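You operate a simulated robot arm through the tools that you are given. There is no shell and no other tool. Be economical: measure what you need, move in short steps, check, and stop when the job is done.

You are at the controls of a simulated two-armed robot. One attempt, no reset.

TASK
Hold the light meter steady, switch it on, dock it and take the gasket's reading.
Fine: hood shut for the reading, lamp off at the end. Set down upright: light meter.

Only the result counts: the job must be done as asked and must still hold three seconds after the hand-in. Knocking over, shifting, dropping, spilling or breaking anything else fails it.

THE ROBOT
Two 6-joint arms with two-finger parallel grippers on one trunk, on a base that drives. Base frame: it is fixed to the floor where the robot stands at the start and does not move with it; the origin is under the middle of the robot, x ahead of it, y to its left, z up. Readings come in m, rad, newtons and seconds.
The left shoulder is at the start at [0.06, 0.187, 1.047], the right one opposite. With the tool pointing down near the work surface each hand reaches from about 0.24 to 0.62 m from the robot's upright axis, wherever it stands, measured 20 degrees to its own side. Places, roughly: blue sample gasket [1, 0.75, 0.75]; grey sample gasket [1, 0.75, 0.75]; light box switch [0.5, 0.6, 0.8]; light hood [0.8, 0.7, 1]; meter button [0.5, -0.2, 0.8]; orange sample gasket [1, 0.75, 0.75]; well of the meter dock [0.8, 0.8, 0.8]. Payload 1.57 kg a hand.
The tool frame of a hand sits at the grasp point between the pads (the TCP): z along the fingers, y along the line on which they close. The tips reach 0.03 m beyond it. The gripper opens to 0.11 m. The fingers are 0.024 m wide and 0.012 m thick; the gripper's body (0.048 by 0.112 m) begins 0.078 m behind the TCP.
Orientation is told as [roll, pitch, yaw] about the base's x, y, z axes, in that order, counted from this pose: with the fingers straight down and closing along the base's y, the tool's x points along the base's -x, its y along +y and its z along -z.

THE INTERFACE
- The arms move only by the tool arm_command. It takes "left_series", "right_series" or both (then of equal length, played together; a hand with none holds still); each is a list of rows, each an object of numbers (a shift or turn left out is 0, a gripper value left out holds the last): "x", "y", "z": the shift along the base's x, y, z in units of 40 mm (1.0 is 40 mm); "wx", "wy", "wz": the turn, a rotation vector about the base's x, y, z in units of 6 degrees (1.0 is 6 degrees). In form: [{"x": .., "y": .., "z": .., "wx": .., "wy": .., "wz": ..}, ...]. A call has 1 to 12 rows; each row shifts and turns the commanded pose from where the row before left it. "left_jaw" and "right_jaw" are, for a hand that has rows, the gripper command, from -1 (fully open) to 1 (shut), values between in proportion, set as the call begins (left out, the last holds). A call with a number of a shift or a turn outside -1 to 1 is refused whole. A row lasts 0.2 s, in which the tool goes at most 0.05 m and 0.15 rad; a call with a longer step from one row to the next is refused whole, and so is a gripper value outside its range. A pose out of reach is approached as far as the arm can. The call stops where the force on the tool passes 90 N (or 10 N more than at its start, if that is more) or the arm is blocked; 0.2 s more then pass. The fingers move at their own pace (about 0.153 m/s each) and stop on an object; they squeeze with about 34 N. The grip force told is the motor's: it shows also when the fingers shut on nothing. Time passes only in rows, and 0.2 s behind the last, so rows that do not move let the fingers close. It gives the time, the measured TCP pose, the force on the tool (base axes), the opening and the grip force at its end, in the units of the frame above (readings bear some noise), with the torque about the TCP (base axes, N m) and any sound that the robot's microphone picked up.
- Cameras (640 x 400 px; columns grow to the right, rows downward): "scene" is now at [0.0116, 0.0256, 1.5877]; the picture's right is [0.33, -0.94, 0.00], its down [-0.72, -0.25, -0.65] and it looks along [0.61, 0.21, -0.76] (base axes); focal length 279 px, centre (320, 200). "left" rides on the left gripper at [0.07, -0.016, -0.141] in its tool frame; the picture's right is [0.23, 0.97, 0.00], its down [-0.86, 0.20, -0.48] and it looks along [-0.47, 0.11, 0.88] (tool axes); focal length 222 px, centre (320, 200). "right" rides on the right gripper at [0.07, 0.016, -0.141] in its tool frame; the picture's right is [-0.23, 0.97, 0.00], its down [-0.86, -0.20, -0.48] and it looks along [-0.47, -0.11, 0.88] (tool axes); focal length 222 px, centre (320, 200). There is no depth. A picture from a camera that has moved, and an enlarged one, comes with that camera's place and axes in the base frame and with its lens.
- camera(camera): a new picture of that camera. It takes no simulated time.
- raise_lower(by): slides the trunk up (or, below 0, down) by that many m; the arms and the scene camera ride with it, the base frame stays. It gives what a move gives, with no picture.
- base_move(legs): drives the robot by 1 to 6 legs, each [ahead, left, turn to the left] in m, m and rad, along the robot's own axes; the way and the turn of a leg run together, so that a leg with both is an arc; at most 1.5 m and 3.142 rad a leg. The arms and the cameras ride along, it lands a little off, and it stops where it bumps. It gives what a move gives.
- turn_head(pan, tilt): turns the head with the scene camera to pan (to the left, within 1.501 rad either way) and tilt (down, from -0.506 to 1.204), counted from straight ahead of the robot. It gives what a move gives.
- inspect(camera, box): a new picture of the part [left, top, right, bottom] of that camera's present view, enlarged. It takes no simulated time.
- job_done(): hands the job in; it is judged then, once.

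Go step by step. Nothing tells you exact positions but the pictures and the camera data: compare them with the known pose of the tool, close in by small moves and look again before you grip or let go. The budget is 120 turns and 108 pictures, counting those below and the enlarged ones. Unless the task says otherwise, let go and move clear before handing in, and close with one line.

The tools are called after ">>>" by a JSON object that holds its "op" and its "data". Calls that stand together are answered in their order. arm_command: Moves the arms, as the interface text tells. Its arguments: {"type":"object","properties":{"left_series":{"type":"array","items":{"type":"object","properties":{"x":{"type":"number"},"y":{"type":"number"},"z":{"type":"number"},"wx":{"type":"number"},"wy":{"type":"number"},"wz":{"type":"number"}}}},"left_jaw":{"type":"number"},"right_series":{"type":"array","items":{"type":"object","properties":{"x":{"type":"number"},"y":{"type":"number"},"z":{"type":"number"},"wx":{"type":"number"},"wy":{"type":"number"},"wz":{"type":"number"}}}},"right_jaw":{"type":"number"}},"required":[]} The other tools are called the same way: raise_lower (by) slides the trunk up or down; base_move (legs) drives the base; turn_head (pan, tilt) turns the head that bears the scene camera; camera (camera) takes a picture; inspect (camera, box) takes an enlarged picture of a part of a camera's view; job_done () hands the job in.

At the start:

```text
clock: 0.0
left_position: [0.3042, 0.4161, 1.2165]
left_ee_rot: [0.0, -0.001, -0.001]
left_wrist_force: [-0.2, -0.1, 0.3]
left_ft_torque: [0.03, 0.01, 0.0]
left_grip_width: 0.11
left_finger_force: 0.1
right_position: [0.3413, 0.0451, 1.1693]
right_ee_rot: [0.001, 0.0, -0.002]
right_wrist_force: [-0.4, 0.2, 0.3]
right_ft_torque: [0.0, 0.02, -0.03]
right_grip_width: 0.1099
right_finger_force: 0.0
trunk travel left (down, up): [-0.675, 0.315]
robot x, y, heading: [0.0012, -0.0018, 0.002]
head pan, tilt: [0.339, 0.867]
```

scene: 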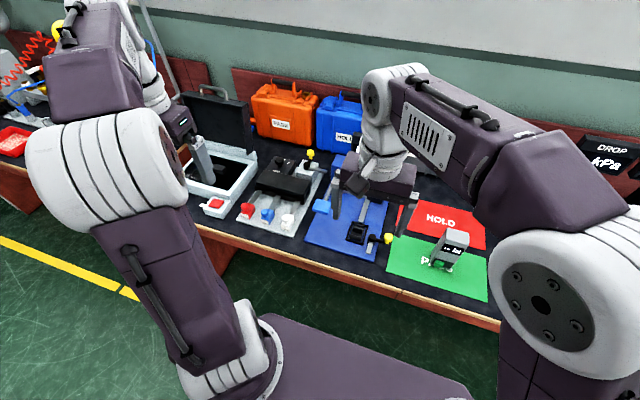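
right: 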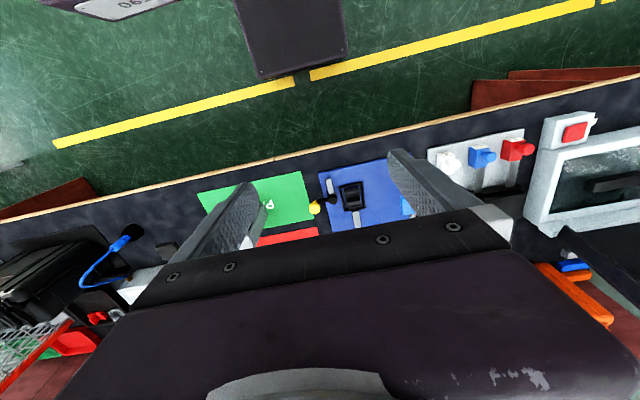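
left: 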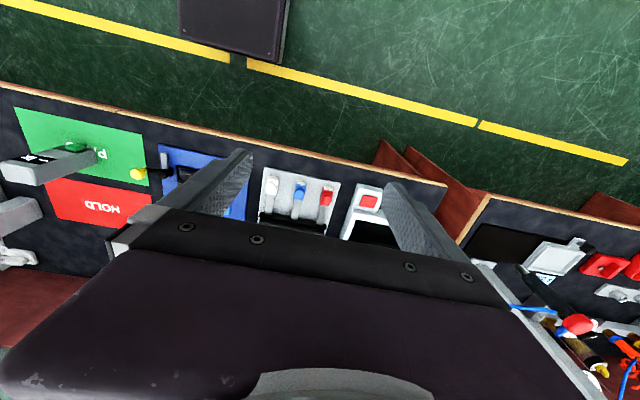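

The arms block part of the view. I'll look closer at the light box and the meter on the green mat.

>>> {"op": "inspect", "data": {"camera": "scene", "box": [160, 60, 340, 260]}}

>>> {"op": "inspect", "data": {"camera": "scene", "box": [300, 120, 500, 320]}}

>>> {"op": "turn_head", "data": {"pan": 0.8, "tilt": 0.8}}

>>> {"op": "camera", "data": {"camera": "scene"}}

```text
2.00 times, centred on (250, 160) of scene
camera zoom: at [0.0116, 0.0256, 1.5877], right [0.33, -0.94, 0.0], down [-0.72, -0.25, -0.65], along [0.61, 0.21, -0.76], focal length 558 px, centre (460, 280)
```

zoom: 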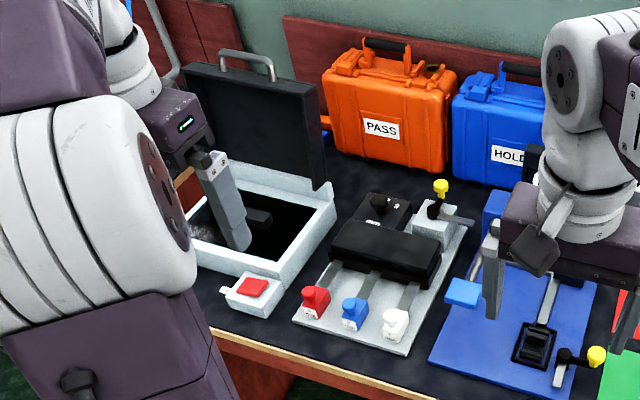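

```text
2.00 times, centred on (400, 220) of scene
camera zoom: at [0.0116, 0.0256, 1.5877], right [0.33, -0.94, 0.0], down [-0.72, -0.25, -0.65], along [0.61, 0.21, -0.76], focal length 558 px, centre (160, 160)
```

zoom: 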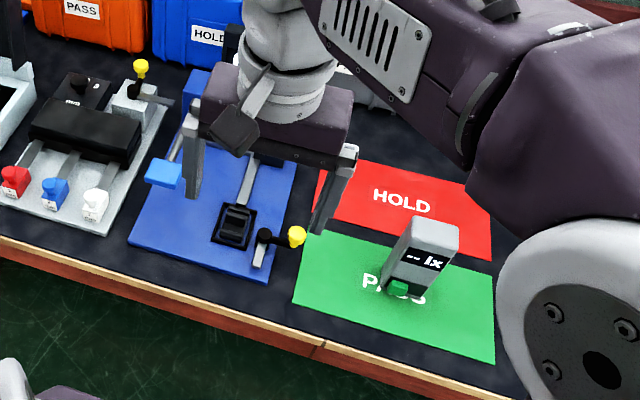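

```text
clock: 0.9
left_position: [0.3022, 0.4178, 1.2158]
left_ee_rot: [-0.001, 0.0, 0.0]
left_wrist_force: [-0.7, -0.8, -0.6]
left_ft_torque: [0.0, 0.04, -0.01]
left_grip_width: 0.1099
left_finger_force: 0.0
right_position: [0.3414, 0.0454, 1.1692]
right_ee_rot: [0.0, 0.001, 0.002]
right_wrist_force: [-0.4, 0.4, -0.1]
right_ft_torque: [-0.05, 0.02, 0.0]
right_grip_width: 0.1101
right_finger_force: 0.1
trunk travel left (down, up): [-0.675, 0.315]
robot x, y, heading: [-0.0013, 0.0035, -0.001]
head pan, tilt: [0.799, 0.799]
```

```text
102 pictures are left
camera scene: at [-0.0049, 0.0576, 1.5931], right [0.72, -0.7, 0.0], down [-0.5, -0.51, -0.7], along [0.49, 0.5, -0.72], focal length 279 px, centre (320, 200)
```

scene: 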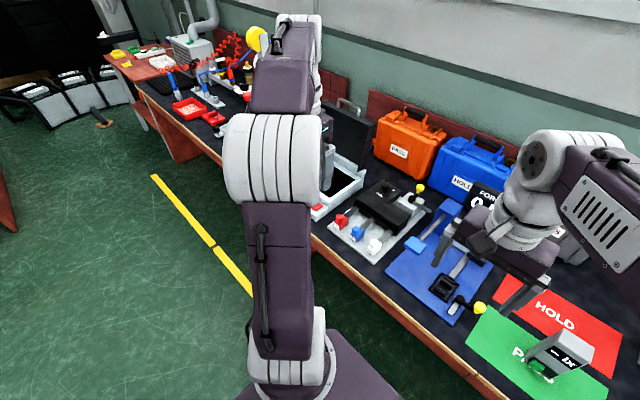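

The meter ("-- lx", green button) stands on the green mat near (0.61, -0.22), and the light box with its red switch and open lid is at the left. I'll drive left to see into the light box.

>>> {"op": "base_move", "data": {"legs": [[0, 0.85, 0]]}}

>>> {"op": "turn_head", "data": {"pan": -0.25, "tilt": 0.8}}

>>> {"op": "camera", "data": {"camera": "scene"}}

```text
clock: 5.4
left_position: [0.3213, 1.2472, 1.2164]
left_ee_rot: [-0.001, 0.001, -0.024]
left_wrist_force: [-0.1, -0.6, -1.1]
left_ft_torque: [-0.02, 0.0, 0.02]
left_grip_width: 0.1101
left_finger_force: 0.1
right_position: [0.3515, 0.8736, 1.1688]
right_ee_rot: [-0.001, 0.0, -0.023]
right_wrist_force: [-0.1, 0.1, -0.2]
right_ft_torque: [0.01, 0.01, 0.04]
right_grip_width: 0.1097
right_finger_force: 0.1
trunk travel left (down, up): [-0.675, 0.315]
robot x, y, heading: [0.0082, 0.8388, -0.022]
head pan, tilt: [0.799, 0.799]
```

```text
clock: 6.7
left_position: [0.3215, 1.2476, 1.2152]
left_ee_rot: [-0.001, 0.0, -0.023]
left_wrist_force: [-0.7, 0.5, 0.3]
left_ft_torque: [-0.01, 0.02, 0.02]
left_grip_width: 0.11
left_finger_force: 0.1
right_position: [0.3509, 0.8743, 1.1696]
right_ee_rot: [0.0, -0.001, -0.022]
right_wrist_force: [0.2, -0.3, -0.5]
right_ft_torque: [-0.01, 0.02, 0.03]
right_grip_width: 0.1103
right_finger_force: 0.1
trunk travel left (down, up): [-0.675, 0.315]
robot x, y, heading: [0.0097, 0.8385, -0.024]
head pan, tilt: [-0.25, 0.799]
```

```text
101 pictures are left
camera scene: at [0.0259, 0.8169, 1.5932], right [-0.27, -0.96, 0.0], down [-0.69, 0.19, -0.7], along [0.67, -0.19, -0.72], focal length 279 px, centre (320, 200)
```

scene: 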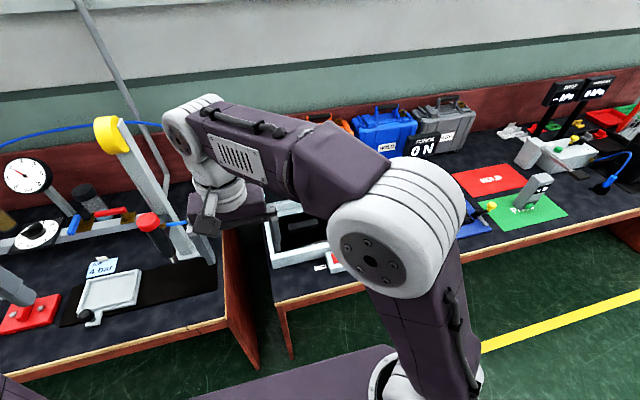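

The right arm now hides the box. I'll go back right so the box lies between the arms, and raise the trunk.

>>> {"op": "base_move", "data": {"legs": [[0, -0.17, 0.02]]}}

>>> {"op": "raise_lower", "data": {"by": 0.2}}

>>> {"op": "turn_head", "data": {"pan": 0.0, "tilt": 0.95}}

>>> {"op": "camera", "data": {"camera": "scene"}}

>>> {"op": "camera", "data": {"camera": "right"}}

>>> {"op": "camera", "data": {"camera": "left"}}

```text
clock: 8.1
left_position: [0.3099, 1.0881, 1.2156]
left_ee_rot: [-0.001, -0.001, 0.002]
left_wrist_force: [-0.9, 0.3, -0.1]
left_ft_torque: [0.03, 0.0, 0.01]
left_grip_width: 0.1101
left_finger_force: 0.1
right_position: [0.348, 0.7144, 1.1702]
right_ee_rot: [-0.002, 0.0, 0.002]
right_wrist_force: [-1.4, 0.8, -0.3]
right_ft_torque: [0.01, -0.02, 0.0]
right_grip_width: 0.1102
right_finger_force: 0.0
trunk travel left (down, up): [-0.675, 0.315]
robot x, y, heading: [0.0084, 0.6668, -0.0]
head pan, tilt: [-0.25, 0.799]
```

```text
clock: 10.3
left_position: [0.311, 1.0859, 1.4167]
left_ee_rot: [0.0, 0.0, 0.001]
left_wrist_force: [-0.3, -0.3, -0.2]
left_ft_torque: [0.0, 0.0, 0.02]
left_grip_width: 0.1101
left_finger_force: 0.0
right_position: [0.3476, 0.7139, 1.3673]
right_ee_rot: [0.002, -0.001, 0.003]
right_wrist_force: [-0.2, -0.5, 0.3]
right_ft_torque: [-0.03, -0.01, 0.0]
right_grip_width: 0.1101
right_finger_force: 0.1
trunk travel left (down, up): [-0.875, 0.115]
robot x, y, heading: [0.0092, 0.6672, 0.002]
head pan, tilt: [-0.25, 0.799]
```

```text
clock: 11.1
left_position: [0.3103, 1.0853, 1.4161]
left_ee_rot: [-0.001, 0.0, 0.002]
left_wrist_force: [0.4, 0.5, 0.4]
left_ft_torque: [0.03, 0.01, 0.02]
left_grip_width: 0.11
left_finger_force: 0.1
right_position: [0.3489, 0.7138, 1.3685]
right_ee_rot: [0.0, 0.0, 0.001]
right_wrist_force: [0.4, 1.0, -0.5]
right_ft_torque: [-0.02, -0.03, 0.0]
right_grip_width: 0.1098
right_finger_force: 0.0
trunk travel left (down, up): [-0.875, 0.115]
robot x, y, heading: [0.0055, 0.6669, 0.008]
head pan, tilt: [0.0, 0.949]
```

```text
100 pictures are left
camera scene: at [0.0191, 0.6679, 1.7816], right [0.0, -1.0, 0.0], down [-0.81, 0.0, -0.58], along [0.58, 0.0, -0.81], focal length 279 px, centre (320, 200)
```

scene: 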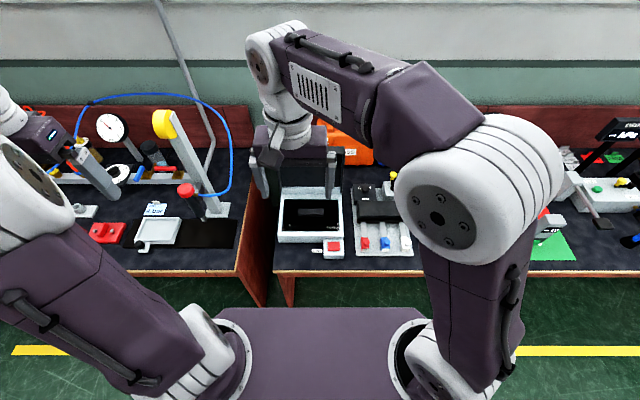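

```text
99 pictures are left
camera right: at [0.2778, 0.7294, 1.5096], right [0.23, 0.97, 0.0], down [0.86, -0.2, 0.48], along [0.47, -0.11, -0.88], focal length 222 px, centre (320, 200)
```

right: 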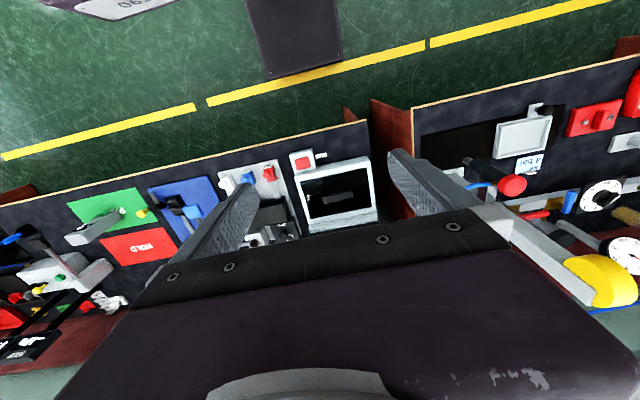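

```text
98 pictures are left
camera left: at [0.2395, 1.0701, 1.5572], right [-0.23, 0.97, 0.0], down [0.85, 0.2, 0.48], along [0.47, 0.11, -0.88], focal length 222 px, centre (320, 200)
```

left: 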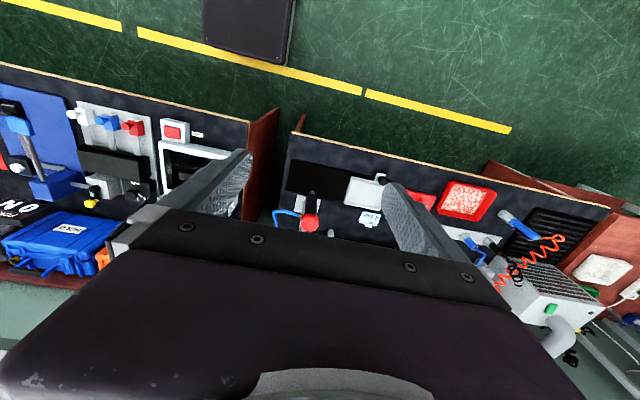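

>>> {"op": "inspect", "data": {"camera": "scene", "box": [250, 150, 420, 260]}}

>>> {"op": "inspect", "data": {"camera": "right", "box": [270, 130, 400, 240]}}

```text
3.64 times, centred on (335, 205) of scene
camera zoom: at [0.0191, 0.6679, 1.7816], right [0.0, -1.0, 0.0], down [-0.81, 0.0, -0.58], along [0.58, 0.0, -0.81], focal length 1015 px, centre (266, 182)
```

zoom: 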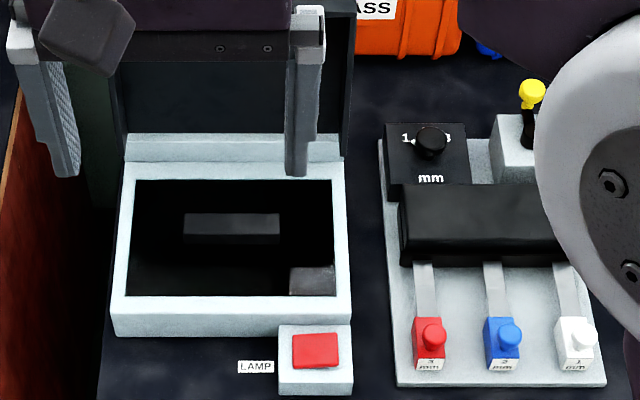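

```text
3.64 times, centred on (335, 185) of right
camera zoom: at [0.2778, 0.7294, 1.5096], right [0.23, 0.97, 0.0], down [0.86, -0.2, 0.48], along [0.47, -0.11, -0.88], focal length 808 px, centre (266, 254)
```

zoom: 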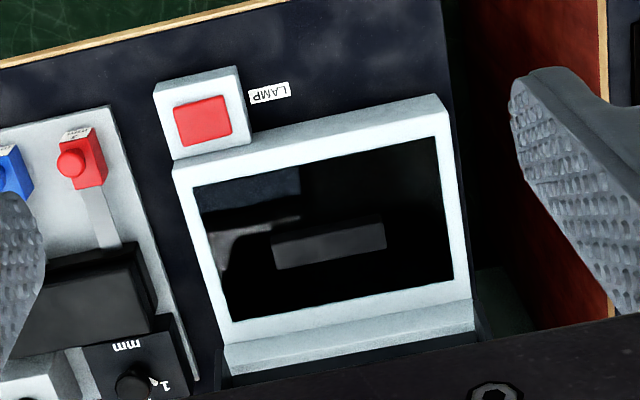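

The box interior is dark. I'll move the right arm to the side for a clear look.

>>> {"op": "arm_command", "data": {"right_series": [{"y": -1}, {"y": -1}, {"y": -1}, {"y": -1}, {"y": -1}, {"y": -1}, {"y": -1}, {"y": -1}, {"y": -1}]}}

>>> {"op": "camera", "data": {"camera": "scene"}}

>>> {"op": "inspect", "data": {"camera": "scene", "box": [250, 140, 370, 260]}}

```text
clock: 13.1
left_position: [0.3109, 1.0849, 1.4168]
left_ee_rot: [0.002, 0.0, 0.001]
left_wrist_force: [-0.4, 0.3, 0.3]
left_ft_torque: [0.02, -0.02, -0.02]
left_grip_width: 0.11
left_finger_force: 0.0
right_position: [0.3475, 0.3506, 1.3688]
right_ee_rot: [0.002, 0.001, 0.001]
right_wrist_force: [-0.2, -0.5, 0.7]
right_ft_torque: [0.03, 0.02, 0.01]
right_grip_width: 0.1102
right_finger_force: 0.0
trunk travel left (down, up): [-0.875, 0.115]
robot x, y, heading: [0.0075, 0.6687, 0.007]
head pan, tilt: [0.0, 0.949]
```

```text
95 pictures are left
camera scene: at [0.0194, 0.6657, 1.7816], right [0.0, -1.0, 0.0], down [-0.81, 0.0, -0.58], along [0.58, 0.0, -0.81], focal length 279 px, centre (320, 200)
```

scene: 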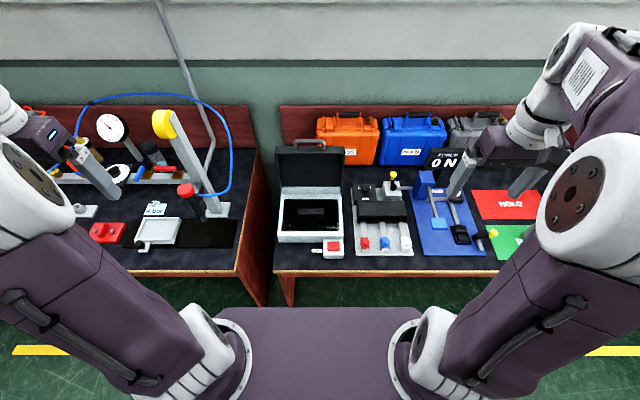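

```text
3.33 times, centred on (310, 200) of scene
camera zoom: at [0.0194, 0.6657, 1.7816], right [0.0, -1.0, 0.0], down [-0.81, 0.0, -0.58], along [0.58, 0.0, -0.81], focal length 930 px, centre (353, 200)
```

zoom: 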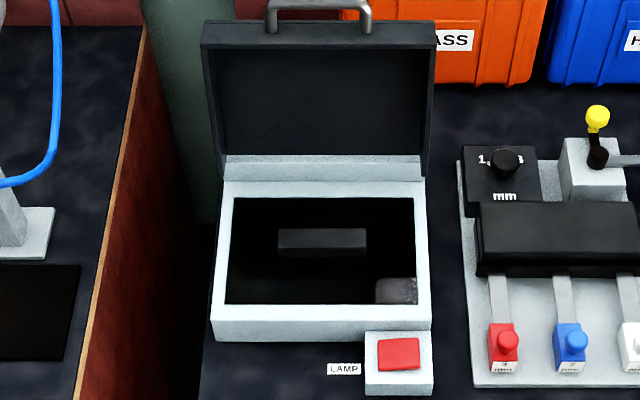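

I'll bring the left wrist camera over the box for a close look at its inside.

>>> {"op": "arm_command", "data": {"left_series": [{"x": 0.36, "y": -0.76, "z": -0.66}, {"x": 0.36, "y": -0.76, "z": -0.66}, {"x": 0.36, "y": -0.76, "z": -0.66}, {"x": 0.36, "y": -0.76, "z": -0.66}, {"x": 0.36, "y": -0.76, "z": -0.66}, {"x": 0.36, "y": -0.76, "z": -0.66}, {"x": 0.36, "y": -0.76, "z": -0.66}, {"x": 0.36, "y": -0.76, "z": -0.66}, {"x": 0.36, "y": -0.76, "z": -0.66}, {"x": 0.36, "y": -0.76, "z": -0.66}, {"x": 0.36, "y": -0.76, "z": -0.66}, {"x": 0.36, "y": -0.76, "z": -0.66}]}}

>>> {"op": "camera", "data": {"camera": "left"}}

```text
clock: 15.7
left_position: [0.4819, 0.7201, 1.0989]
left_ee_rot: [0.002, 0.001, 0.0]
left_wrist_force: [-0.2, -0.6, 0.3]
left_ft_torque: [-0.01, 0.01, -0.02]
left_grip_width: 0.11
left_finger_force: 0.1
right_position: [0.3484, 0.3537, 1.369]
right_ee_rot: [0.001, 0.002, 0.002]
right_wrist_force: [0.9, -0.7, 0.1]
right_ft_torque: [0.02, 0.04, -0.04]
right_grip_width: 0.1099
right_finger_force: 0.0
trunk travel left (down, up): [-0.875, 0.115]
robot x, y, heading: [0.0008, 0.6642, -0.003]
head pan, tilt: [0.0, 0.949]
```

```text
93 pictures are left
camera left: at [0.411, 0.7037, 1.2393], right [-0.23, 0.97, 0.0], down [0.86, 0.2, 0.48], along [0.46, 0.11, -0.88], focal length 222 px, centre (320, 200)
```

left: 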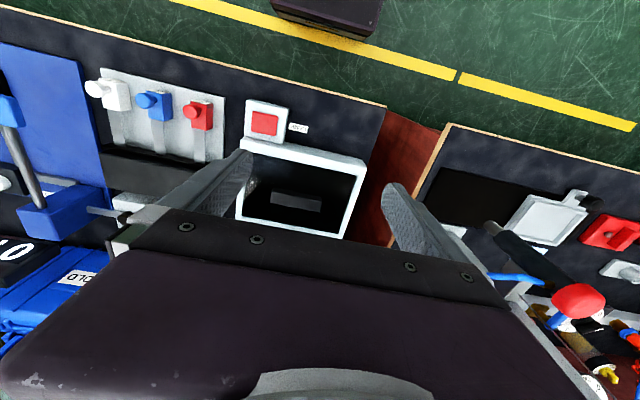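

>>> {"op": "inspect", "data": {"camera": "left", "box": [230, 90, 370, 240]}}

>>> {"op": "arm_command", "data": {"left_series": [{"x": 0.7, "y": 0, "z": -0.7}, {"x": 0.7, "y": 0, "z": -0.7}, {"x": 0.5, "y": 0, "z": -0.7}]}}

>>> {"op": "inspect", "data": {"camera": "left", "box": [220, 40, 400, 220]}}

```text
2.67 times, centred on (300, 165) of left
camera zoom: at [0.411, 0.7037, 1.2393], right [-0.23, 0.97, 0.0], down [0.86, 0.2, 0.48], along [0.46, 0.11, -0.88], focal length 592 px, centre (373, 293)
```

zoom: 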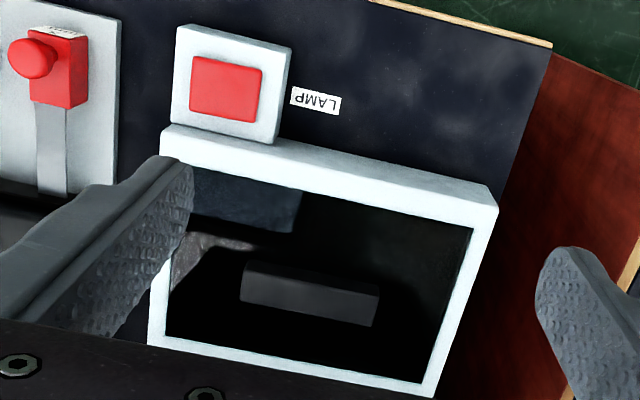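

```text
clock: 16.5
left_position: [0.557, 0.7213, 1.0147]
left_ee_rot: [-0.001, 0.002, 0.001]
left_wrist_force: [0.3, -0.5, 0.0]
left_ft_torque: [0.02, 0.0, 0.02]
left_grip_width: 0.11
left_finger_force: 0.0
right_position: [0.348, 0.3534, 1.3693]
right_ee_rot: [0.0, 0.001, 0.003]
right_wrist_force: [-0.2, -0.5, -0.1]
right_ft_torque: [-0.01, -0.02, 0.0]
right_grip_width: 0.1101
right_finger_force: 0.0
trunk travel left (down, up): [-0.875, 0.115]
robot x, y, heading: [0.0061, 0.6654, 0.005]
head pan, tilt: [0.0, 0.949]
```

```text
2.22 times, centred on (310, 130) of left
camera zoom: at [0.486, 0.7058, 1.1558], right [-0.23, 0.97, 0.0], down [0.86, 0.2, 0.48], along [0.47, 0.11, -0.88], focal length 494 px, centre (342, 356)
```

zoom: 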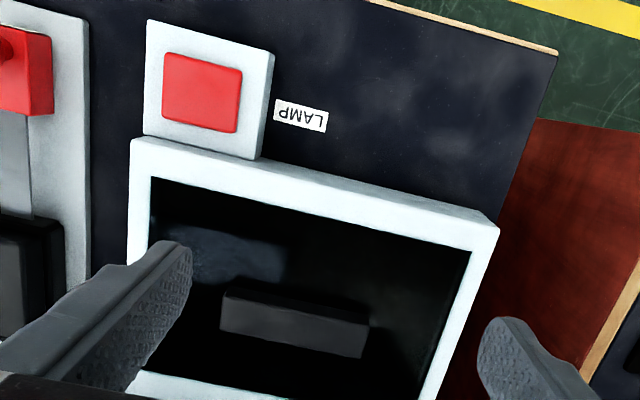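

The interior stays dark, so I'll press the lamp switch (near (0.511, 0.614, 0.785)) to light it. First I hover above it with the left fingers shut.

>>> {"op": "arm_command", "data": {"left_series": [{"x": -0.3, "y": -0.67, "z": 0}, {"x": -0.3, "y": -0.67, "z": 0}, {"x": -0.3, "y": -0.67, "z": 0}, {"x": -0.3, "y": -0.67, "z": 0}, {"z": -0.9}, {"z": -0.9}, {"z": -0.9}, {"z": -0.9}, {"z": -0.5}], "left_jaw": 1}}

>>> {"op": "inspect", "data": {"camera": "scene", "box": [250, 140, 410, 280]}}

>>> {"op": "inspect", "data": {"camera": "left", "box": [220, 40, 420, 240]}}

```text
clock: 18.5
left_position: [0.494, 0.6234, 0.8706]
left_ee_rot: [0.0, 0.001, 0.002]
left_wrist_force: [0.2, -0.6, -0.7]
left_ft_torque: [-0.01, 0.0, 0.0]
left_grip_width: 0.0
left_finger_force: 21.4
left hand out of reach, approached as far as the arm can: row 8, 9
right_position: [0.3477, 0.3532, 1.3692]
right_ee_rot: [0.0, 0.001, 0.001]
right_wrist_force: [-0.3, 0.1, -0.5]
right_ft_torque: [0.01, 0.0, 0.04]
right_grip_width: 0.1101
right_finger_force: 0.0
trunk travel left (down, up): [-0.875, 0.115]
robot x, y, heading: [0.0088, 0.666, 0.003]
head pan, tilt: [0.0, 0.949]
```

```text
2.86 times, centred on (330, 210) of scene
camera zoom: at [0.0192, 0.6677, 1.7816], right [0.0, -1.0, 0.0], down [-0.81, 0.0, -0.58], along [0.58, 0.0, -0.81], focal length 797 px, centre (291, 171)
```

zoom: 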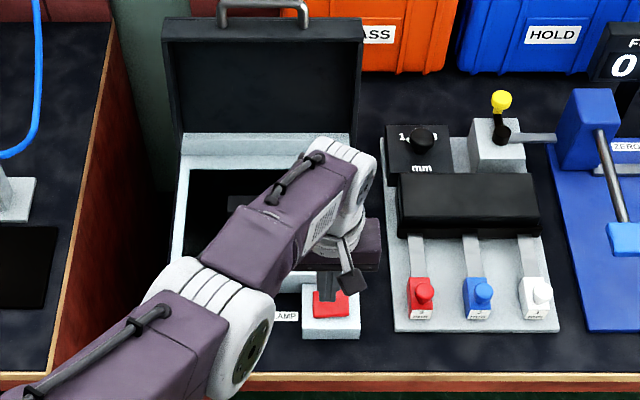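

```text
2.00 times, centred on (320, 140) of left
camera zoom: at [0.4235, 0.6065, 1.0127], right [-0.23, 0.97, 0.0], down [0.86, 0.2, 0.48], along [0.46, 0.11, -0.88], focal length 444 px, centre (320, 320)
```

zoom: 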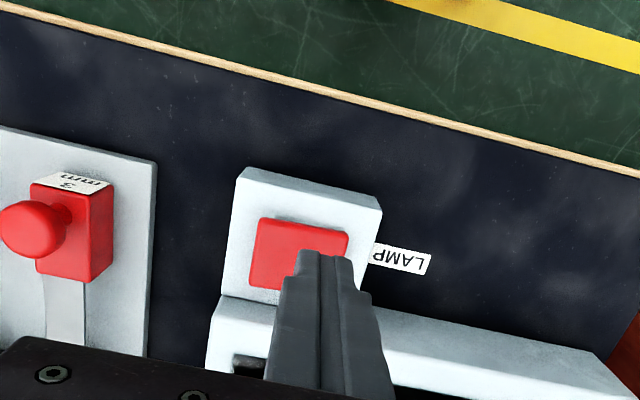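

The reach is short because the trunk is raised. I'll lift the hand and lower the trunk by 0.2.

>>> {"op": "arm_command", "data": {"left_series": [{"z": 1}, {"z": 1}, {"z": 1}, {"z": 1}, {"z": 1}]}}

>>> {"op": "raise_lower", "data": {"by": -0.2}}

```text
clock: 19.7
left_position: [0.5369, 0.5976, 1.0577]
left_ee_rot: [0.001, 0.003, 0.003]
left_wrist_force: [0.2, 0.4, -0.1]
left_ft_torque: [0.0, 0.04, -0.03]
left_grip_width: 0.0
left_finger_force: 21.0
left hand out of reach, approached as far as the arm can: row 1, 2, 3, 4, 5
right_position: [0.3481, 0.3525, 1.3699]
right_ee_rot: [0.0, 0.001, 0.002]
right_wrist_force: [-0.3, -0.2, 0.7]
right_ft_torque: [0.02, 0.03, -0.01]
right_grip_width: 0.1101
right_finger_force: 0.2
trunk travel left (down, up): [-0.875, 0.115]
robot x, y, heading: [0.0059, 0.6645, 0.002]
head pan, tilt: [0.0, 0.949]
```

```text
clock: 21.8
left_position: [0.5371, 0.5979, 0.8584]
left_ee_rot: [0.001, 0.003, 0.002]
left_wrist_force: [-0.1, -0.2, -0.2]
left_ft_torque: [0.0, 0.0, 0.0]
left_grip_width: 0.0
left_finger_force: 21.4
right_position: [0.3485, 0.3532, 1.169]
right_ee_rot: [0.001, 0.0, 0.002]
right_wrist_force: [-0.1, -0.5, -0.6]
right_ft_torque: [-0.02, -0.01, -0.01]
right_grip_width: 0.11
right_finger_force: 0.1
trunk travel left (down, up): [-0.675, 0.315]
robot x, y, heading: [0.0081, 0.6668, 0.007]
head pan, tilt: [0.0, 0.949]
```

>>> {"op": "arm_command", "data": {"left_series": [{"x": -0.32, "y": 0.2}, {"x": -0.32, "y": 0.2}]}}

>>> {"op": "inspect", "data": {"camera": "left", "box": [220, 40, 420, 240]}}

```text
clock: 22.4
left_position: [0.5358, 0.5979, 0.8595]
left_ee_rot: [0.001, 0.004, 0.003]
left_wrist_force: [-0.2, 0.3, 0.2]
left_ft_torque: [0.0, 0.01, 0.03]
left_grip_width: 0.0
left_finger_force: 21.4
left hand out of reach, approached as far as the arm can: row 1, 2
right_position: [0.3483, 0.354, 1.1692]
right_ee_rot: [-0.001, 0.0, 0.001]
right_wrist_force: [0.2, 0.6, 0.1]
right_ft_torque: [0.0, -0.02, 0.03]
right_grip_width: 0.1098
right_finger_force: 0.1
trunk travel left (down, up): [-0.675, 0.315]
robot x, y, heading: [0.0065, 0.6699, -0.001]
head pan, tilt: [0.0, 0.949]
```

```text
2.00 times, centred on (320, 140) of left
camera zoom: at [0.4667, 0.582, 0.9994], right [-0.23, 0.97, 0.0], down [0.86, 0.2, 0.48], along [0.46, 0.11, -0.88], focal length 444 px, centre (320, 320)
```

zoom: 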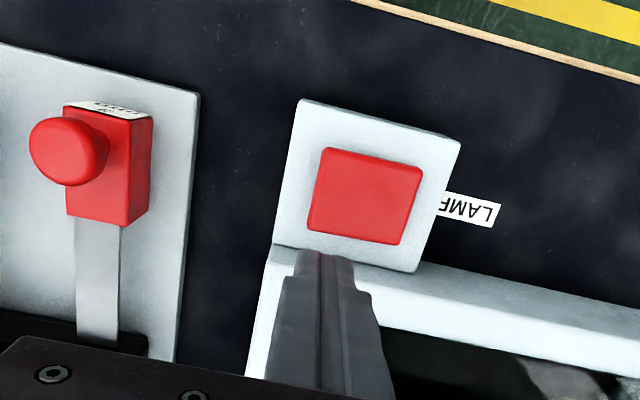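

>>> {"op": "arm_command", "data": {"left_series": [{"y": 1}, {"y": 1}, {"y": 1, "x": -0.5}]}}

```text
clock: 23.2
left_position: [0.5744, 0.6858, 0.8521]
left_ee_rot: [0.001, 0.005, 0.001]
left_wrist_force: [0.0, -0.4, -0.1]
left_ft_torque: [-0.04, 0.01, 0.02]
left_grip_width: 0.0
left_finger_force: 21.2
left hand out of reach, approached as far as the arm can: row 1, 2, 3
right_position: [0.3476, 0.3534, 1.1681]
right_ee_rot: [0.001, 0.0, 0.002]
right_wrist_force: [-0.1, -0.2, -0.1]
right_ft_torque: [0.01, 0.0, 0.01]
right_grip_width: 0.1103
right_finger_force: 0.0
trunk travel left (down, up): [-0.675, 0.315]
robot x, y, heading: [0.0069, 0.6685, 0.002]
head pan, tilt: [0.0, 0.949]
```

The arm is at the rim of its reach (about 0.52 m from the shoulder). I'll pull the hand back and up, then drive forward a little; the base is low and the table looks open underneath.

>>> {"op": "arm_command", "data": {"left_series": [{"x": -1, "z": 0.2}, {"x": -1, "z": 0.2}, {"x": -1, "z": 0.5}, {"x": -1, "z": 0.5}, {"x": -1, "z": 0.5}, {"x": -1, "z": 0.5}]}}

>>> {"op": "base_move", "data": {"legs": [[0.1, 0, 0]]}}

```text
clock: 24.6
left_position: [0.5579, 0.6375, 0.9173]
left_ee_rot: [0.004, 0.007, 0.002]
left_wrist_force: [-0.1, -0.7, 0.1]
left_ft_torque: [-0.02, -0.01, 0.03]
left_grip_width: 0.0003
left_finger_force: 21.5
left hand out of reach, approached as far as the arm can: row 1, 2, 3, 4, 5, 6
right_position: [0.3472, 0.3537, 1.1682]
right_ee_rot: [0.001, 0.0, 0.003]
right_wrist_force: [0.5, 0.5, -0.6]
right_ft_torque: [0.04, -0.02, 0.03]
right_grip_width: 0.1101
right_finger_force: 0.1
trunk travel left (down, up): [-0.675, 0.315]
robot x, y, heading: [0.0106, 0.6717, -0.003]
head pan, tilt: [0.0, 0.949]
```

```text
clock: 25.8
left_position: [0.6581, 0.6372, 0.9173]
left_ee_rot: [0.003, 0.007, 0.0]
left_wrist_force: [-0.7, 0.1, 0.6]
left_ft_torque: [0.0, 0.04, 0.01]
left_grip_width: 0.0
left_finger_force: 21.8
right_position: [0.4454, 0.3529, 1.1689]
right_ee_rot: [0.0, 0.0, -0.001]
right_wrist_force: [-0.1, -0.7, 0.4]
right_ft_torque: [0.0, 0.0, 0.0]
right_grip_width: 0.1099
right_finger_force: 0.1
trunk travel left (down, up): [-0.675, 0.315]
robot x, y, heading: [0.1099, 0.664, 0.002]
head pan, tilt: [0.0, 0.949]
```

The left arm is not following; I'll look at its posture.

>>> {"op": "camera", "data": {"camera": "scene"}}

```text
87 pictures are left
camera scene: at [0.1181, 0.6676, 1.5816], right [0.0, -1.0, 0.0], down [-0.81, 0.0, -0.58], along [0.58, 0.0, -0.81], focal length 279 px, centre (320, 200)
```

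scene: 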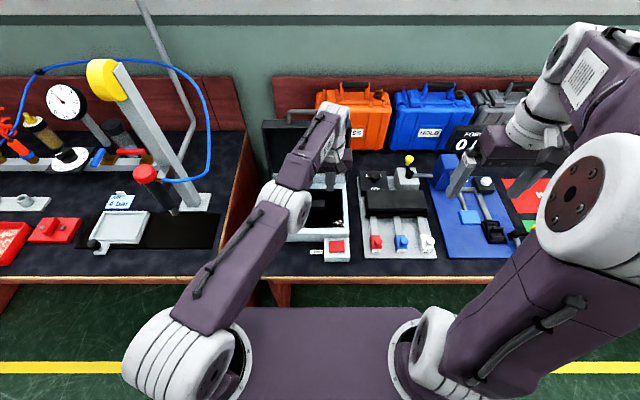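

>>> {"op": "arm_command", "data": {"left_series": [{"x": -1, "y": 0.5, "z": 0.3}, {"x": -1, "y": 0.5, "z": 0.3}, {"x": -1, "y": 0.5, "z": 0.3}]}}

```text
clock: 26.6
left_position: [0.6562, 0.6395, 0.9303]
left_ee_rot: [0.004, 0.008, 0.001]
left_wrist_force: [-0.1, 0.3, 0.2]
left_ft_torque: [0.0, 0.0, -0.03]
left_grip_width: 0.0
left_finger_force: 21.7
left hand out of reach, approached as far as the arm can: row 1, 2, 3
right_position: [0.4451, 0.3539, 1.1692]
right_ee_rot: [0.0, 0.0, 0.0]
right_wrist_force: [0.4, -0.4, -0.1]
right_ft_torque: [-0.02, -0.03, 0.02]
right_grip_width: 0.1099
right_finger_force: 0.1
trunk travel left (down, up): [-0.675, 0.315]
robot x, y, heading: [0.1077, 0.6678, -0.005]
head pan, tilt: [0.0, 0.949]
```

>>> {"op": "arm_command", "data": {"left_series": [{"x": 1, "z": 0.5}, {"x": 1, "z": 0.5}, {"x": 1, "z": 0.5}]}}

```text
clock: 27.4
left_position: [0.6695, 0.6744, 0.9756]
left_ee_rot: [0.003, 0.005, 0.0]
left_wrist_force: [0.2, -0.6, -1.0]
left_ft_torque: [-0.04, -0.02, -0.01]
left_grip_width: 0.0
left_finger_force: 21.6
left hand out of reach, approached as far as the arm can: row 1, 2, 3
right_position: [0.4459, 0.3524, 1.169]
right_ee_rot: [0.001, -0.001, 0.001]
right_wrist_force: [-0.2, -0.7, -0.3]
right_ft_torque: [-0.01, 0.0, 0.01]
right_grip_width: 0.11
right_finger_force: 0.0
trunk travel left (down, up): [-0.675, 0.315]
robot x, y, heading: [0.1072, 0.666, 0.003]
head pan, tilt: [0.0, 0.949]
```

>>> {"op": "arm_command", "data": {"left_series": [{"z": 1, "y": 0.5}, {"z": 1, "y": 0.5}, {"z": 1, "y": 0.5}, {"z": 1, "y": 0.5}, {"z": 1, "y": 0.5}, {"z": 1, "y": 0.5}]}}

>>> {"op": "camera", "data": {"camera": "scene"}}

```text
clock: 28.8
left_position: [0.625, 0.7994, 1.1857]
left_ee_rot: [0.001, 0.006, 0.0]
left_wrist_force: [0.2, -0.2, -0.4]
left_ft_torque: [-0.01, 0.01, 0.0]
left_grip_width: 0.0
left_finger_force: 20.8
left hand out of reach, approached as far as the arm can: row 2, 3, 4, 5, 6
right_position: [0.4459, 0.3532, 1.1701]
right_ee_rot: [0.0, 0.0, -0.001]
right_wrist_force: [-0.8, 0.2, 0.5]
right_ft_torque: [-0.03, 0.02, -0.02]
right_grip_width: 0.1103
right_finger_force: 0.1
trunk travel left (down, up): [-0.675, 0.315]
robot x, y, heading: [0.1064, 0.6696, 0.001]
head pan, tilt: [0.0, 0.949]
```

```text
86 pictures are left
camera scene: at [0.1181, 0.6684, 1.5816], right [0.0, -1.0, 0.0], down [-0.81, 0.0, -0.58], along [0.58, 0.0, -0.81], focal length 279 px, centre (320, 200)
```

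scene: 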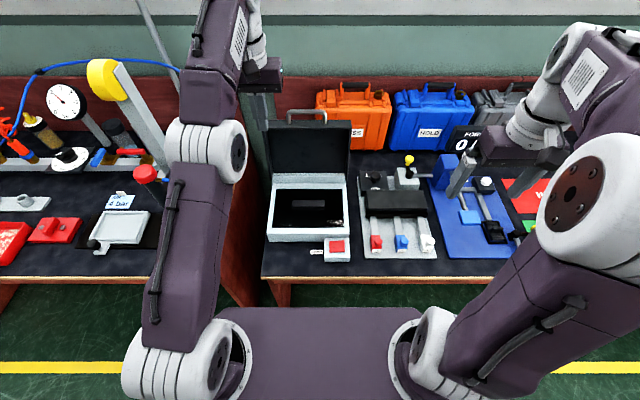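

>>> {"op": "arm_command", "data": {"left_series": [{"x": -0.5}, {"x": -0.5}, {"x": -0.5}]}}

```text
clock: 29.6
left_position: [0.5636, 0.7975, 1.1872]
left_ee_rot: [0.003, 0.006, -0.002]
left_wrist_force: [0.2, 0.9, -0.9]
left_ft_torque: [0.0, 0.02, 0.03]
left_grip_width: 0.0
left_finger_force: 21.1
right_position: [0.4468, 0.3528, 1.1683]
right_ee_rot: [0.0, 0.001, -0.001]
right_wrist_force: [-0.4, -0.3, -0.1]
right_ft_torque: [-0.04, -0.02, 0.04]
right_grip_width: 0.1099
right_finger_force: 0.0
trunk travel left (down, up): [-0.675, 0.315]
robot x, y, heading: [0.1053, 0.669, -0.002]
head pan, tilt: [0.0, 0.949]
```

The left arm is free again. The right arm is better placed for the switch, so I'll park the left and hover the right (fingers shut) over the switch.

>>> {"op": "arm_command", "data": {"left_series": [{"x": -0.5, "y": 0.5}, {"x": -0.5, "y": 0.5}, {"x": -0.5, "y": 0.5}, {"x": -0.5, "y": 0.5}, {"x": -0.5, "y": 0.5}, {"x": -0.5, "y": 0.5}, {"x": 0}, {"x": 0}, {"x": 0}, {"x": 0}, {"x": 0}, {"x": 0}], "right_series": [{"x": 0.23, "y": 0.93}, {"x": 0.23, "y": 0.93}, {"x": 0.23, "y": 0.93}, {"x": 0.23, "y": 0.93}, {"x": 0.23, "y": 0.93}, {"x": 0.23, "y": 0.93}, {"x": 0.23, "y": 0.93}, {"z": -1}, {"z": -1}, {"z": -1}, {"z": -1}, {"z": -1}], "right_jaw": 1}}

>>> {"op": "arm_command", "data": {"right_series": [{"z": -1}, {"z": -1}, {"z": -0.8}]}}

>>> {"op": "inspect", "data": {"camera": "right", "box": [220, 40, 420, 240]}}

```text
clock: 32.2
left_position: [0.4474, 0.9158, 1.1869]
left_ee_rot: [0.003, 0.007, 0.0]
left_wrist_force: [0.3, 0.3, 0.5]
left_ft_torque: [-0.02, -0.01, 0.04]
left_grip_width: 0.0
left_finger_force: 21.6
right_position: [0.5078, 0.6127, 0.9684]
right_ee_rot: [0.001, 0.0, 0.001]
right_wrist_force: [0.9, -0.5, -0.2]
right_ft_torque: [0.0, 0.01, 0.0]
right_grip_width: 0.0
right_finger_force: 21.5
trunk travel left (down, up): [-0.675, 0.315]
robot x, y, heading: [0.1069, 0.6716, 0.001]
head pan, tilt: [0.0, 0.949]
```

```text
clock: 33.0
left_position: [0.4468, 0.9173, 1.1864]
left_ee_rot: [0.003, 0.007, 0.001]
left_wrist_force: [0.4, 0.2, 0.9]
left_ft_torque: [-0.01, 0.01, 0.02]
left_grip_width: 0.0003
left_finger_force: 21.8
right_position: [0.5107, 0.6128, 0.8577]
right_ee_rot: [-0.001, 0.001, 0.0]
right_wrist_force: [-0.2, -0.1, -0.2]
right_ft_torque: [0.03, 0.0, 0.0]
right_grip_width: 0.0002
right_finger_force: 21.6
trunk travel left (down, up): [-0.675, 0.315]
robot x, y, heading: [0.1068, 0.6675, -0.001]
head pan, tilt: [0.0, 0.949]
```

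```text
2.00 times, centred on (320, 140) of right
camera zoom: at [0.4403, 0.6295, 0.9976], right [0.23, 0.97, 0.0], down [0.85, -0.2, 0.48], along [0.47, -0.11, -0.88], focal length 444 px, centre (320, 320)
```

zoom: 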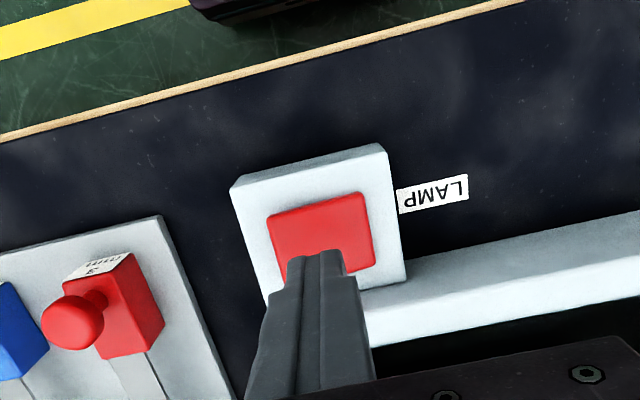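

Aligned over the switch. Pressing gently.

>>> {"op": "arm_command", "data": {"right_series": [{"z": -0.5, "x": -0.1}, {"z": -0.4}, {"z": -0.1}, {"z": -0.1}]}}

>>> {"op": "inspect", "data": {"camera": "right", "box": [220, 40, 420, 240]}}

```text
clock: 34.0
left_position: [0.4458, 0.9157, 1.1876]
left_ee_rot: [0.005, 0.005, -0.001]
left_wrist_force: [0.3, 0.6, 0.9]
left_ft_torque: [0.0, 0.03, 0.03]
left_grip_width: 0.0
left_finger_force: 21.7
right_position: [0.5051, 0.6134, 0.8146]
right_ee_rot: [0.002, -0.003, 0.0]
right_wrist_force: [2.9, -5.4, 17.2]
right_ft_torque: [-0.21, 0.18, 0.11]
right_grip_width: 0.0
right_finger_force: 21.8
trunk travel left (down, up): [-0.675, 0.315]
robot x, y, heading: [0.1076, 0.6654, 0.005]
head pan, tilt: [0.0, 0.949]
```

```text
2.00 times, centred on (320, 140) of right
camera zoom: at [0.4355, 0.6292, 0.9552], right [0.23, 0.97, 0.0], down [0.85, -0.2, 0.48], along [0.47, -0.11, -0.88], focal length 444 px, centre (320, 320)
```

zoom: 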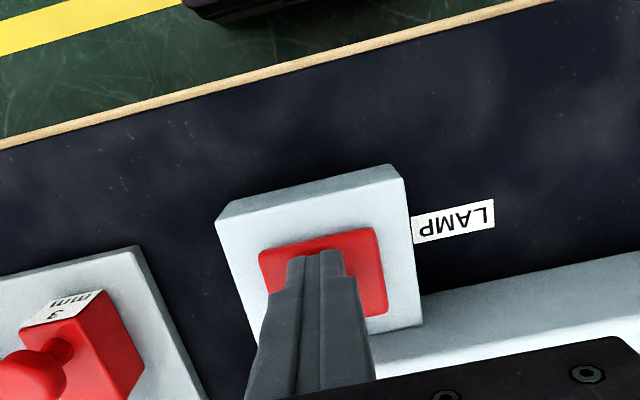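

>>> {"op": "arm_command", "data": {"right_series": [{"z": -0.1}, {"z": -0.1}]}}

>>> {"op": "inspect", "data": {"camera": "scene", "box": [240, 100, 400, 270]}}

```text
clock: 34.5
left_position: [0.4396, 0.9157, 1.1884]
left_ee_rot: [0.003, -0.001, -0.002]
left_wrist_force: [-0.4, 0.3, 0.5]
left_ft_torque: [-0.03, 0.02, -0.01]
left_grip_width: 0.0
left_finger_force: 21.4
right_position: [0.5057, 0.6126, 0.8149]
right_ee_rot: [0.002, -0.014, 0.0]
right_wrist_force: [-14.9, -12.9, 66.0]
right_ft_torque: [-0.42, 1.21, 0.2]
right_grip_width: 0.0
right_finger_force: 21.4
trunk travel left (down, up): [-0.675, 0.315]
robot x, y, heading: [0.108, 0.6667, -0.0]
head pan, tilt: [0.0, 0.949]
stopped in row 2 (right hand): the force on the tool passed its limit (the readings are from after the stop); the commanded pose is now the measured one
```

```text
2.35 times, centred on (320, 185) of scene
camera zoom: at [0.1094, 0.6677, 1.5822], right [0.0, -1.0, 0.0], down [-0.81, 0.0, -0.59], along [0.59, 0.0, -0.81], focal length 657 px, centre (320, 235)
```

zoom: 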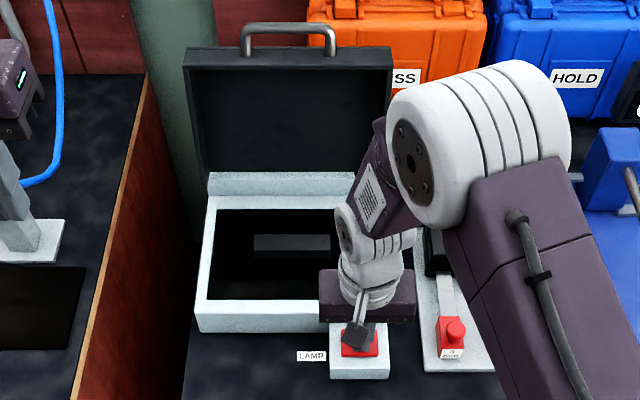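

>>> {"op": "arm_command", "data": {"right_series": [{"z": 0.5}, {"z": 1}, {"z": 1}, {"y": -0.9}, {"y": -0.9}, {"y": -0.9}]}}

>>> {"op": "inspect", "data": {"camera": "scene", "box": [240, 140, 370, 270]}}

>>> {"op": "inspect", "data": {"camera": "right", "box": [320, 40, 520, 240]}}

```text
clock: 36.0
left_position: [0.4464, 0.9151, 1.1865]
left_ee_rot: [0.003, 0.007, 0.001]
left_wrist_force: [0.5, 0.5, 0.5]
left_ft_torque: [0.02, 0.01, -0.01]
left_grip_width: 0.0001
left_finger_force: 21.4
right_position: [0.5098, 0.5061, 0.9122]
right_ee_rot: [0.007, -0.011, -0.001]
right_wrist_force: [0.5, 0.5, 0.1]
right_ft_torque: [0.01, 0.01, 0.0]
right_grip_width: 0.0001
right_finger_force: 21.5
trunk travel left (down, up): [-0.675, 0.315]
robot x, y, heading: [0.1063, 0.6693, 0.002]
head pan, tilt: [0.0, 0.949]
heard: click
```

```text
3.08 times, centred on (305, 205) of scene
camera zoom: at [0.1188, 0.6664, 1.5816], right [0.0, -1.0, 0.0], down [-0.81, 0.0, -0.58], along [0.58, 0.0, -0.81], focal length 859 px, centre (366, 185)
```

zoom: 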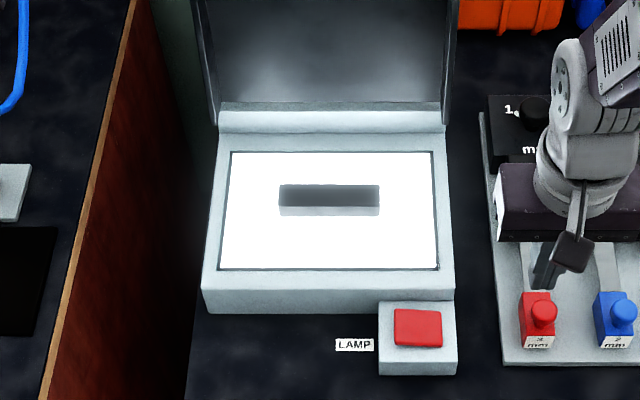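

```text
2.00 times, centred on (420, 140) of right
camera zoom: at [0.4381, 0.521, 1.0513], right [0.23, 0.97, 0.01], down [0.85, -0.2, 0.49], along [0.47, -0.1, -0.87], focal length 444 px, centre (120, 320)
```

zoom: 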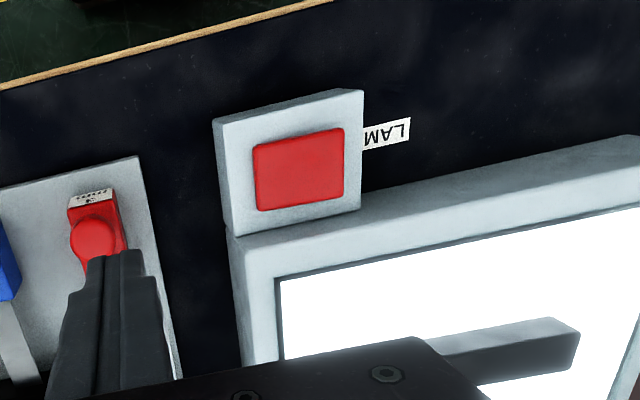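

The lamp clicked on: the pane is lit with a dark dock bar in the middle at about (0.67, 0.705). Now to the meter: raise the right hand, back off, drive right, then look.

>>> {"op": "arm_command", "data": {"right_series": [{"z": 1, "y": -0.3}, {"z": 1, "y": -0.3}, {"z": 1, "y": -0.3}, {"z": 1, "y": -0.3}, {"z": 1, "y": -0.3}, {"x": -0.9}, {"x": -0.9}], "right_jaw": -1}}

>>> {"op": "base_move", "data": {"legs": [[-0.15, 0, 0], [0, -0.85, 0]]}}

>>> {"op": "turn_head", "data": {"pan": 0.65, "tilt": 0.6}}

>>> {"op": "camera", "data": {"camera": "scene"}}

```text
clock: 37.5
left_position: [0.4442, 0.9162, 1.1866]
left_ee_rot: [0.003, 0.006, -0.001]
left_wrist_force: [-0.3, 0.0, -0.3]
left_ft_torque: [0.0, -0.02, 0.05]
left_grip_width: 0.0001
left_finger_force: 21.2
right_position: [0.4379, 0.4462, 1.114]
right_ee_rot: [0.003, -0.011, 0.0]
right_wrist_force: [0.9, 0.1, 0.3]
right_ft_torque: [0.03, -0.01, -0.03]
right_grip_width: 0.1098
right_finger_force: 0.1
trunk travel left (down, up): [-0.675, 0.315]
robot x, y, heading: [0.1041, 0.6677, -0.003]
head pan, tilt: [0.0, 0.949]
```

```text
clock: 43.0
left_position: [0.2989, 0.0724, 1.186]
left_ee_rot: [0.004, 0.007, 0.017]
left_wrist_force: [0.7, 0.2, 0.1]
left_ft_torque: [-0.01, 0.0, 0.0]
left_grip_width: 0.0002
left_finger_force: 21.1
right_position: [0.2998, -0.3986, 1.1127]
right_ee_rot: [0.003, -0.011, 0.017]
right_wrist_force: [-0.2, -0.1, -0.4]
right_ft_torque: [0.01, -0.03, 0.0]
right_grip_width: 0.1101
right_finger_force: 0.0
trunk travel left (down, up): [-0.675, 0.315]
robot x, y, heading: [-0.0363, -0.1807, 0.018]
head pan, tilt: [0.0, 0.949]
```

```text
clock: 44.1
left_position: [0.2977, 0.0718, 1.1862]
left_ee_rot: [0.003, 0.007, 0.017]
left_wrist_force: [0.3, 0.0, 0.2]
left_ft_torque: [-0.02, 0.02, -0.05]
left_grip_width: 0.0002
left_finger_force: 21.3
right_position: [0.2994, -0.3993, 1.113]
right_ee_rot: [0.003, -0.011, 0.017]
right_wrist_force: [0.4, 0.1, 0.4]
right_ft_torque: [-0.03, -0.01, 0.01]
right_grip_width: 0.1101
right_finger_force: 0.1
trunk travel left (down, up): [-0.675, 0.315]
robot x, y, heading: [-0.0365, -0.1854, 0.013]
head pan, tilt: [0.649, 0.6]
```

```text
80 pictures are left
camera scene: at [-0.0288, -0.1288, 1.61], right [0.62, -0.79, 0.0], down [-0.44, -0.35, -0.82], along [0.65, 0.51, -0.57], focal length 279 px, centre (320, 200)
```

scene: 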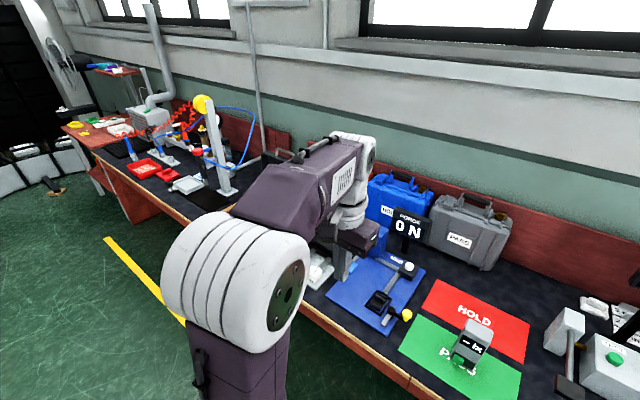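

>>> {"op": "turn_head", "data": {"pan": 0.0, "tilt": 0.9}}

>>> {"op": "inspect", "data": {"camera": "scene", "box": [240, 130, 400, 290]}}

>>> {"op": "camera", "data": {"camera": "scene"}}

>>> {"op": "camera", "data": {"camera": "right"}}

```text
clock: 45.1
left_position: [0.298, 0.072, 1.1857]
left_ee_rot: [0.003, 0.007, 0.017]
left_wrist_force: [0.6, -0.4, -0.1]
left_ft_torque: [-0.01, -0.03, -0.02]
left_grip_width: 0.0
left_finger_force: 21.3
right_position: [0.2989, -0.3995, 1.1135]
right_ee_rot: [0.004, -0.01, 0.018]
right_wrist_force: [0.2, -0.1, 0.4]
right_ft_torque: [0.03, 0.0, 0.01]
right_grip_width: 0.1101
right_finger_force: 0.1
trunk travel left (down, up): [-0.675, 0.315]
robot x, y, heading: [-0.0393, -0.1806, 0.015]
head pan, tilt: [0.0, 0.901]
```

```text
2.50 times, centred on (320, 210) of scene
camera zoom: at [-0.0229, -0.182, 1.5853], right [0.02, -1.0, 0.0], down [-0.78, -0.01, -0.62], along [0.62, 0.01, -0.78], focal length 698 px, centre (320, 175)
```

zoom: 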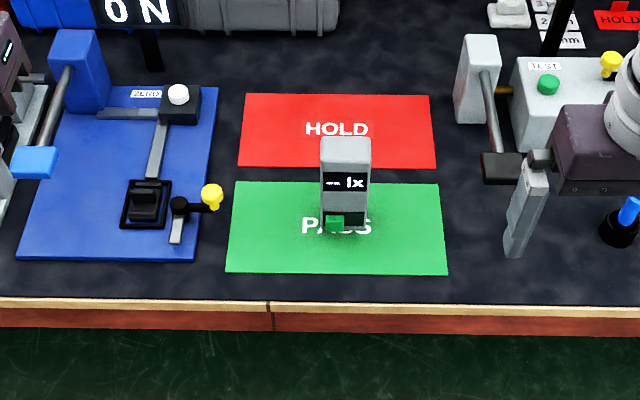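

```text
78 pictures are left
camera scene: at [-0.0229, -0.182, 1.5853], right [0.02, -1.0, 0.0], down [-0.78, -0.01, -0.62], along [0.62, 0.01, -0.78], focal length 279 px, centre (320, 200)
```

scene: 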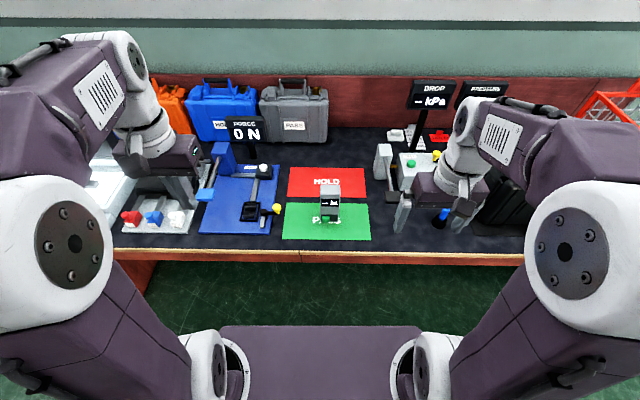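

```text
77 pictures are left
camera right: at [0.2275, -0.3842, 1.2524], right [0.21, 0.98, 0.01], down [0.85, -0.19, 0.49], along [0.48, -0.1, -0.87], focal length 222 px, centre (320, 200)
```

right: 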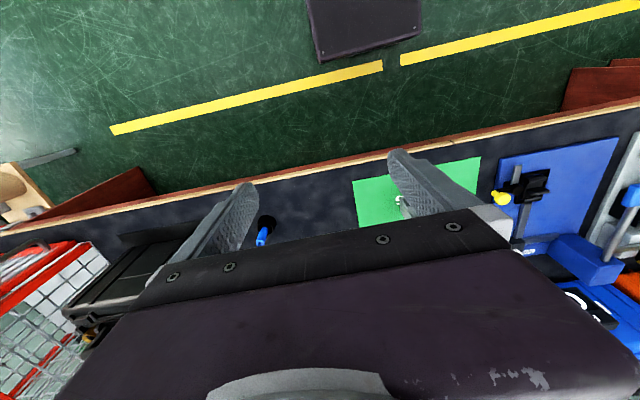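

>>> {"op": "inspect", "data": {"camera": "scene", "box": [300, 175, 360, 230]}}

```text
7.27 times, centred on (330, 202) of scene
camera zoom: at [-0.0229, -0.182, 1.5853], right [0.02, -1.0, 0.0], down [-0.78, -0.01, -0.62], along [0.62, 0.01, -0.78], focal length 2030 px, centre (247, 182)
```

zoom: 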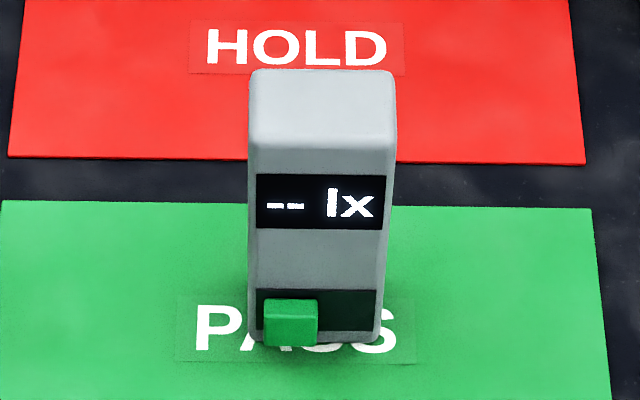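

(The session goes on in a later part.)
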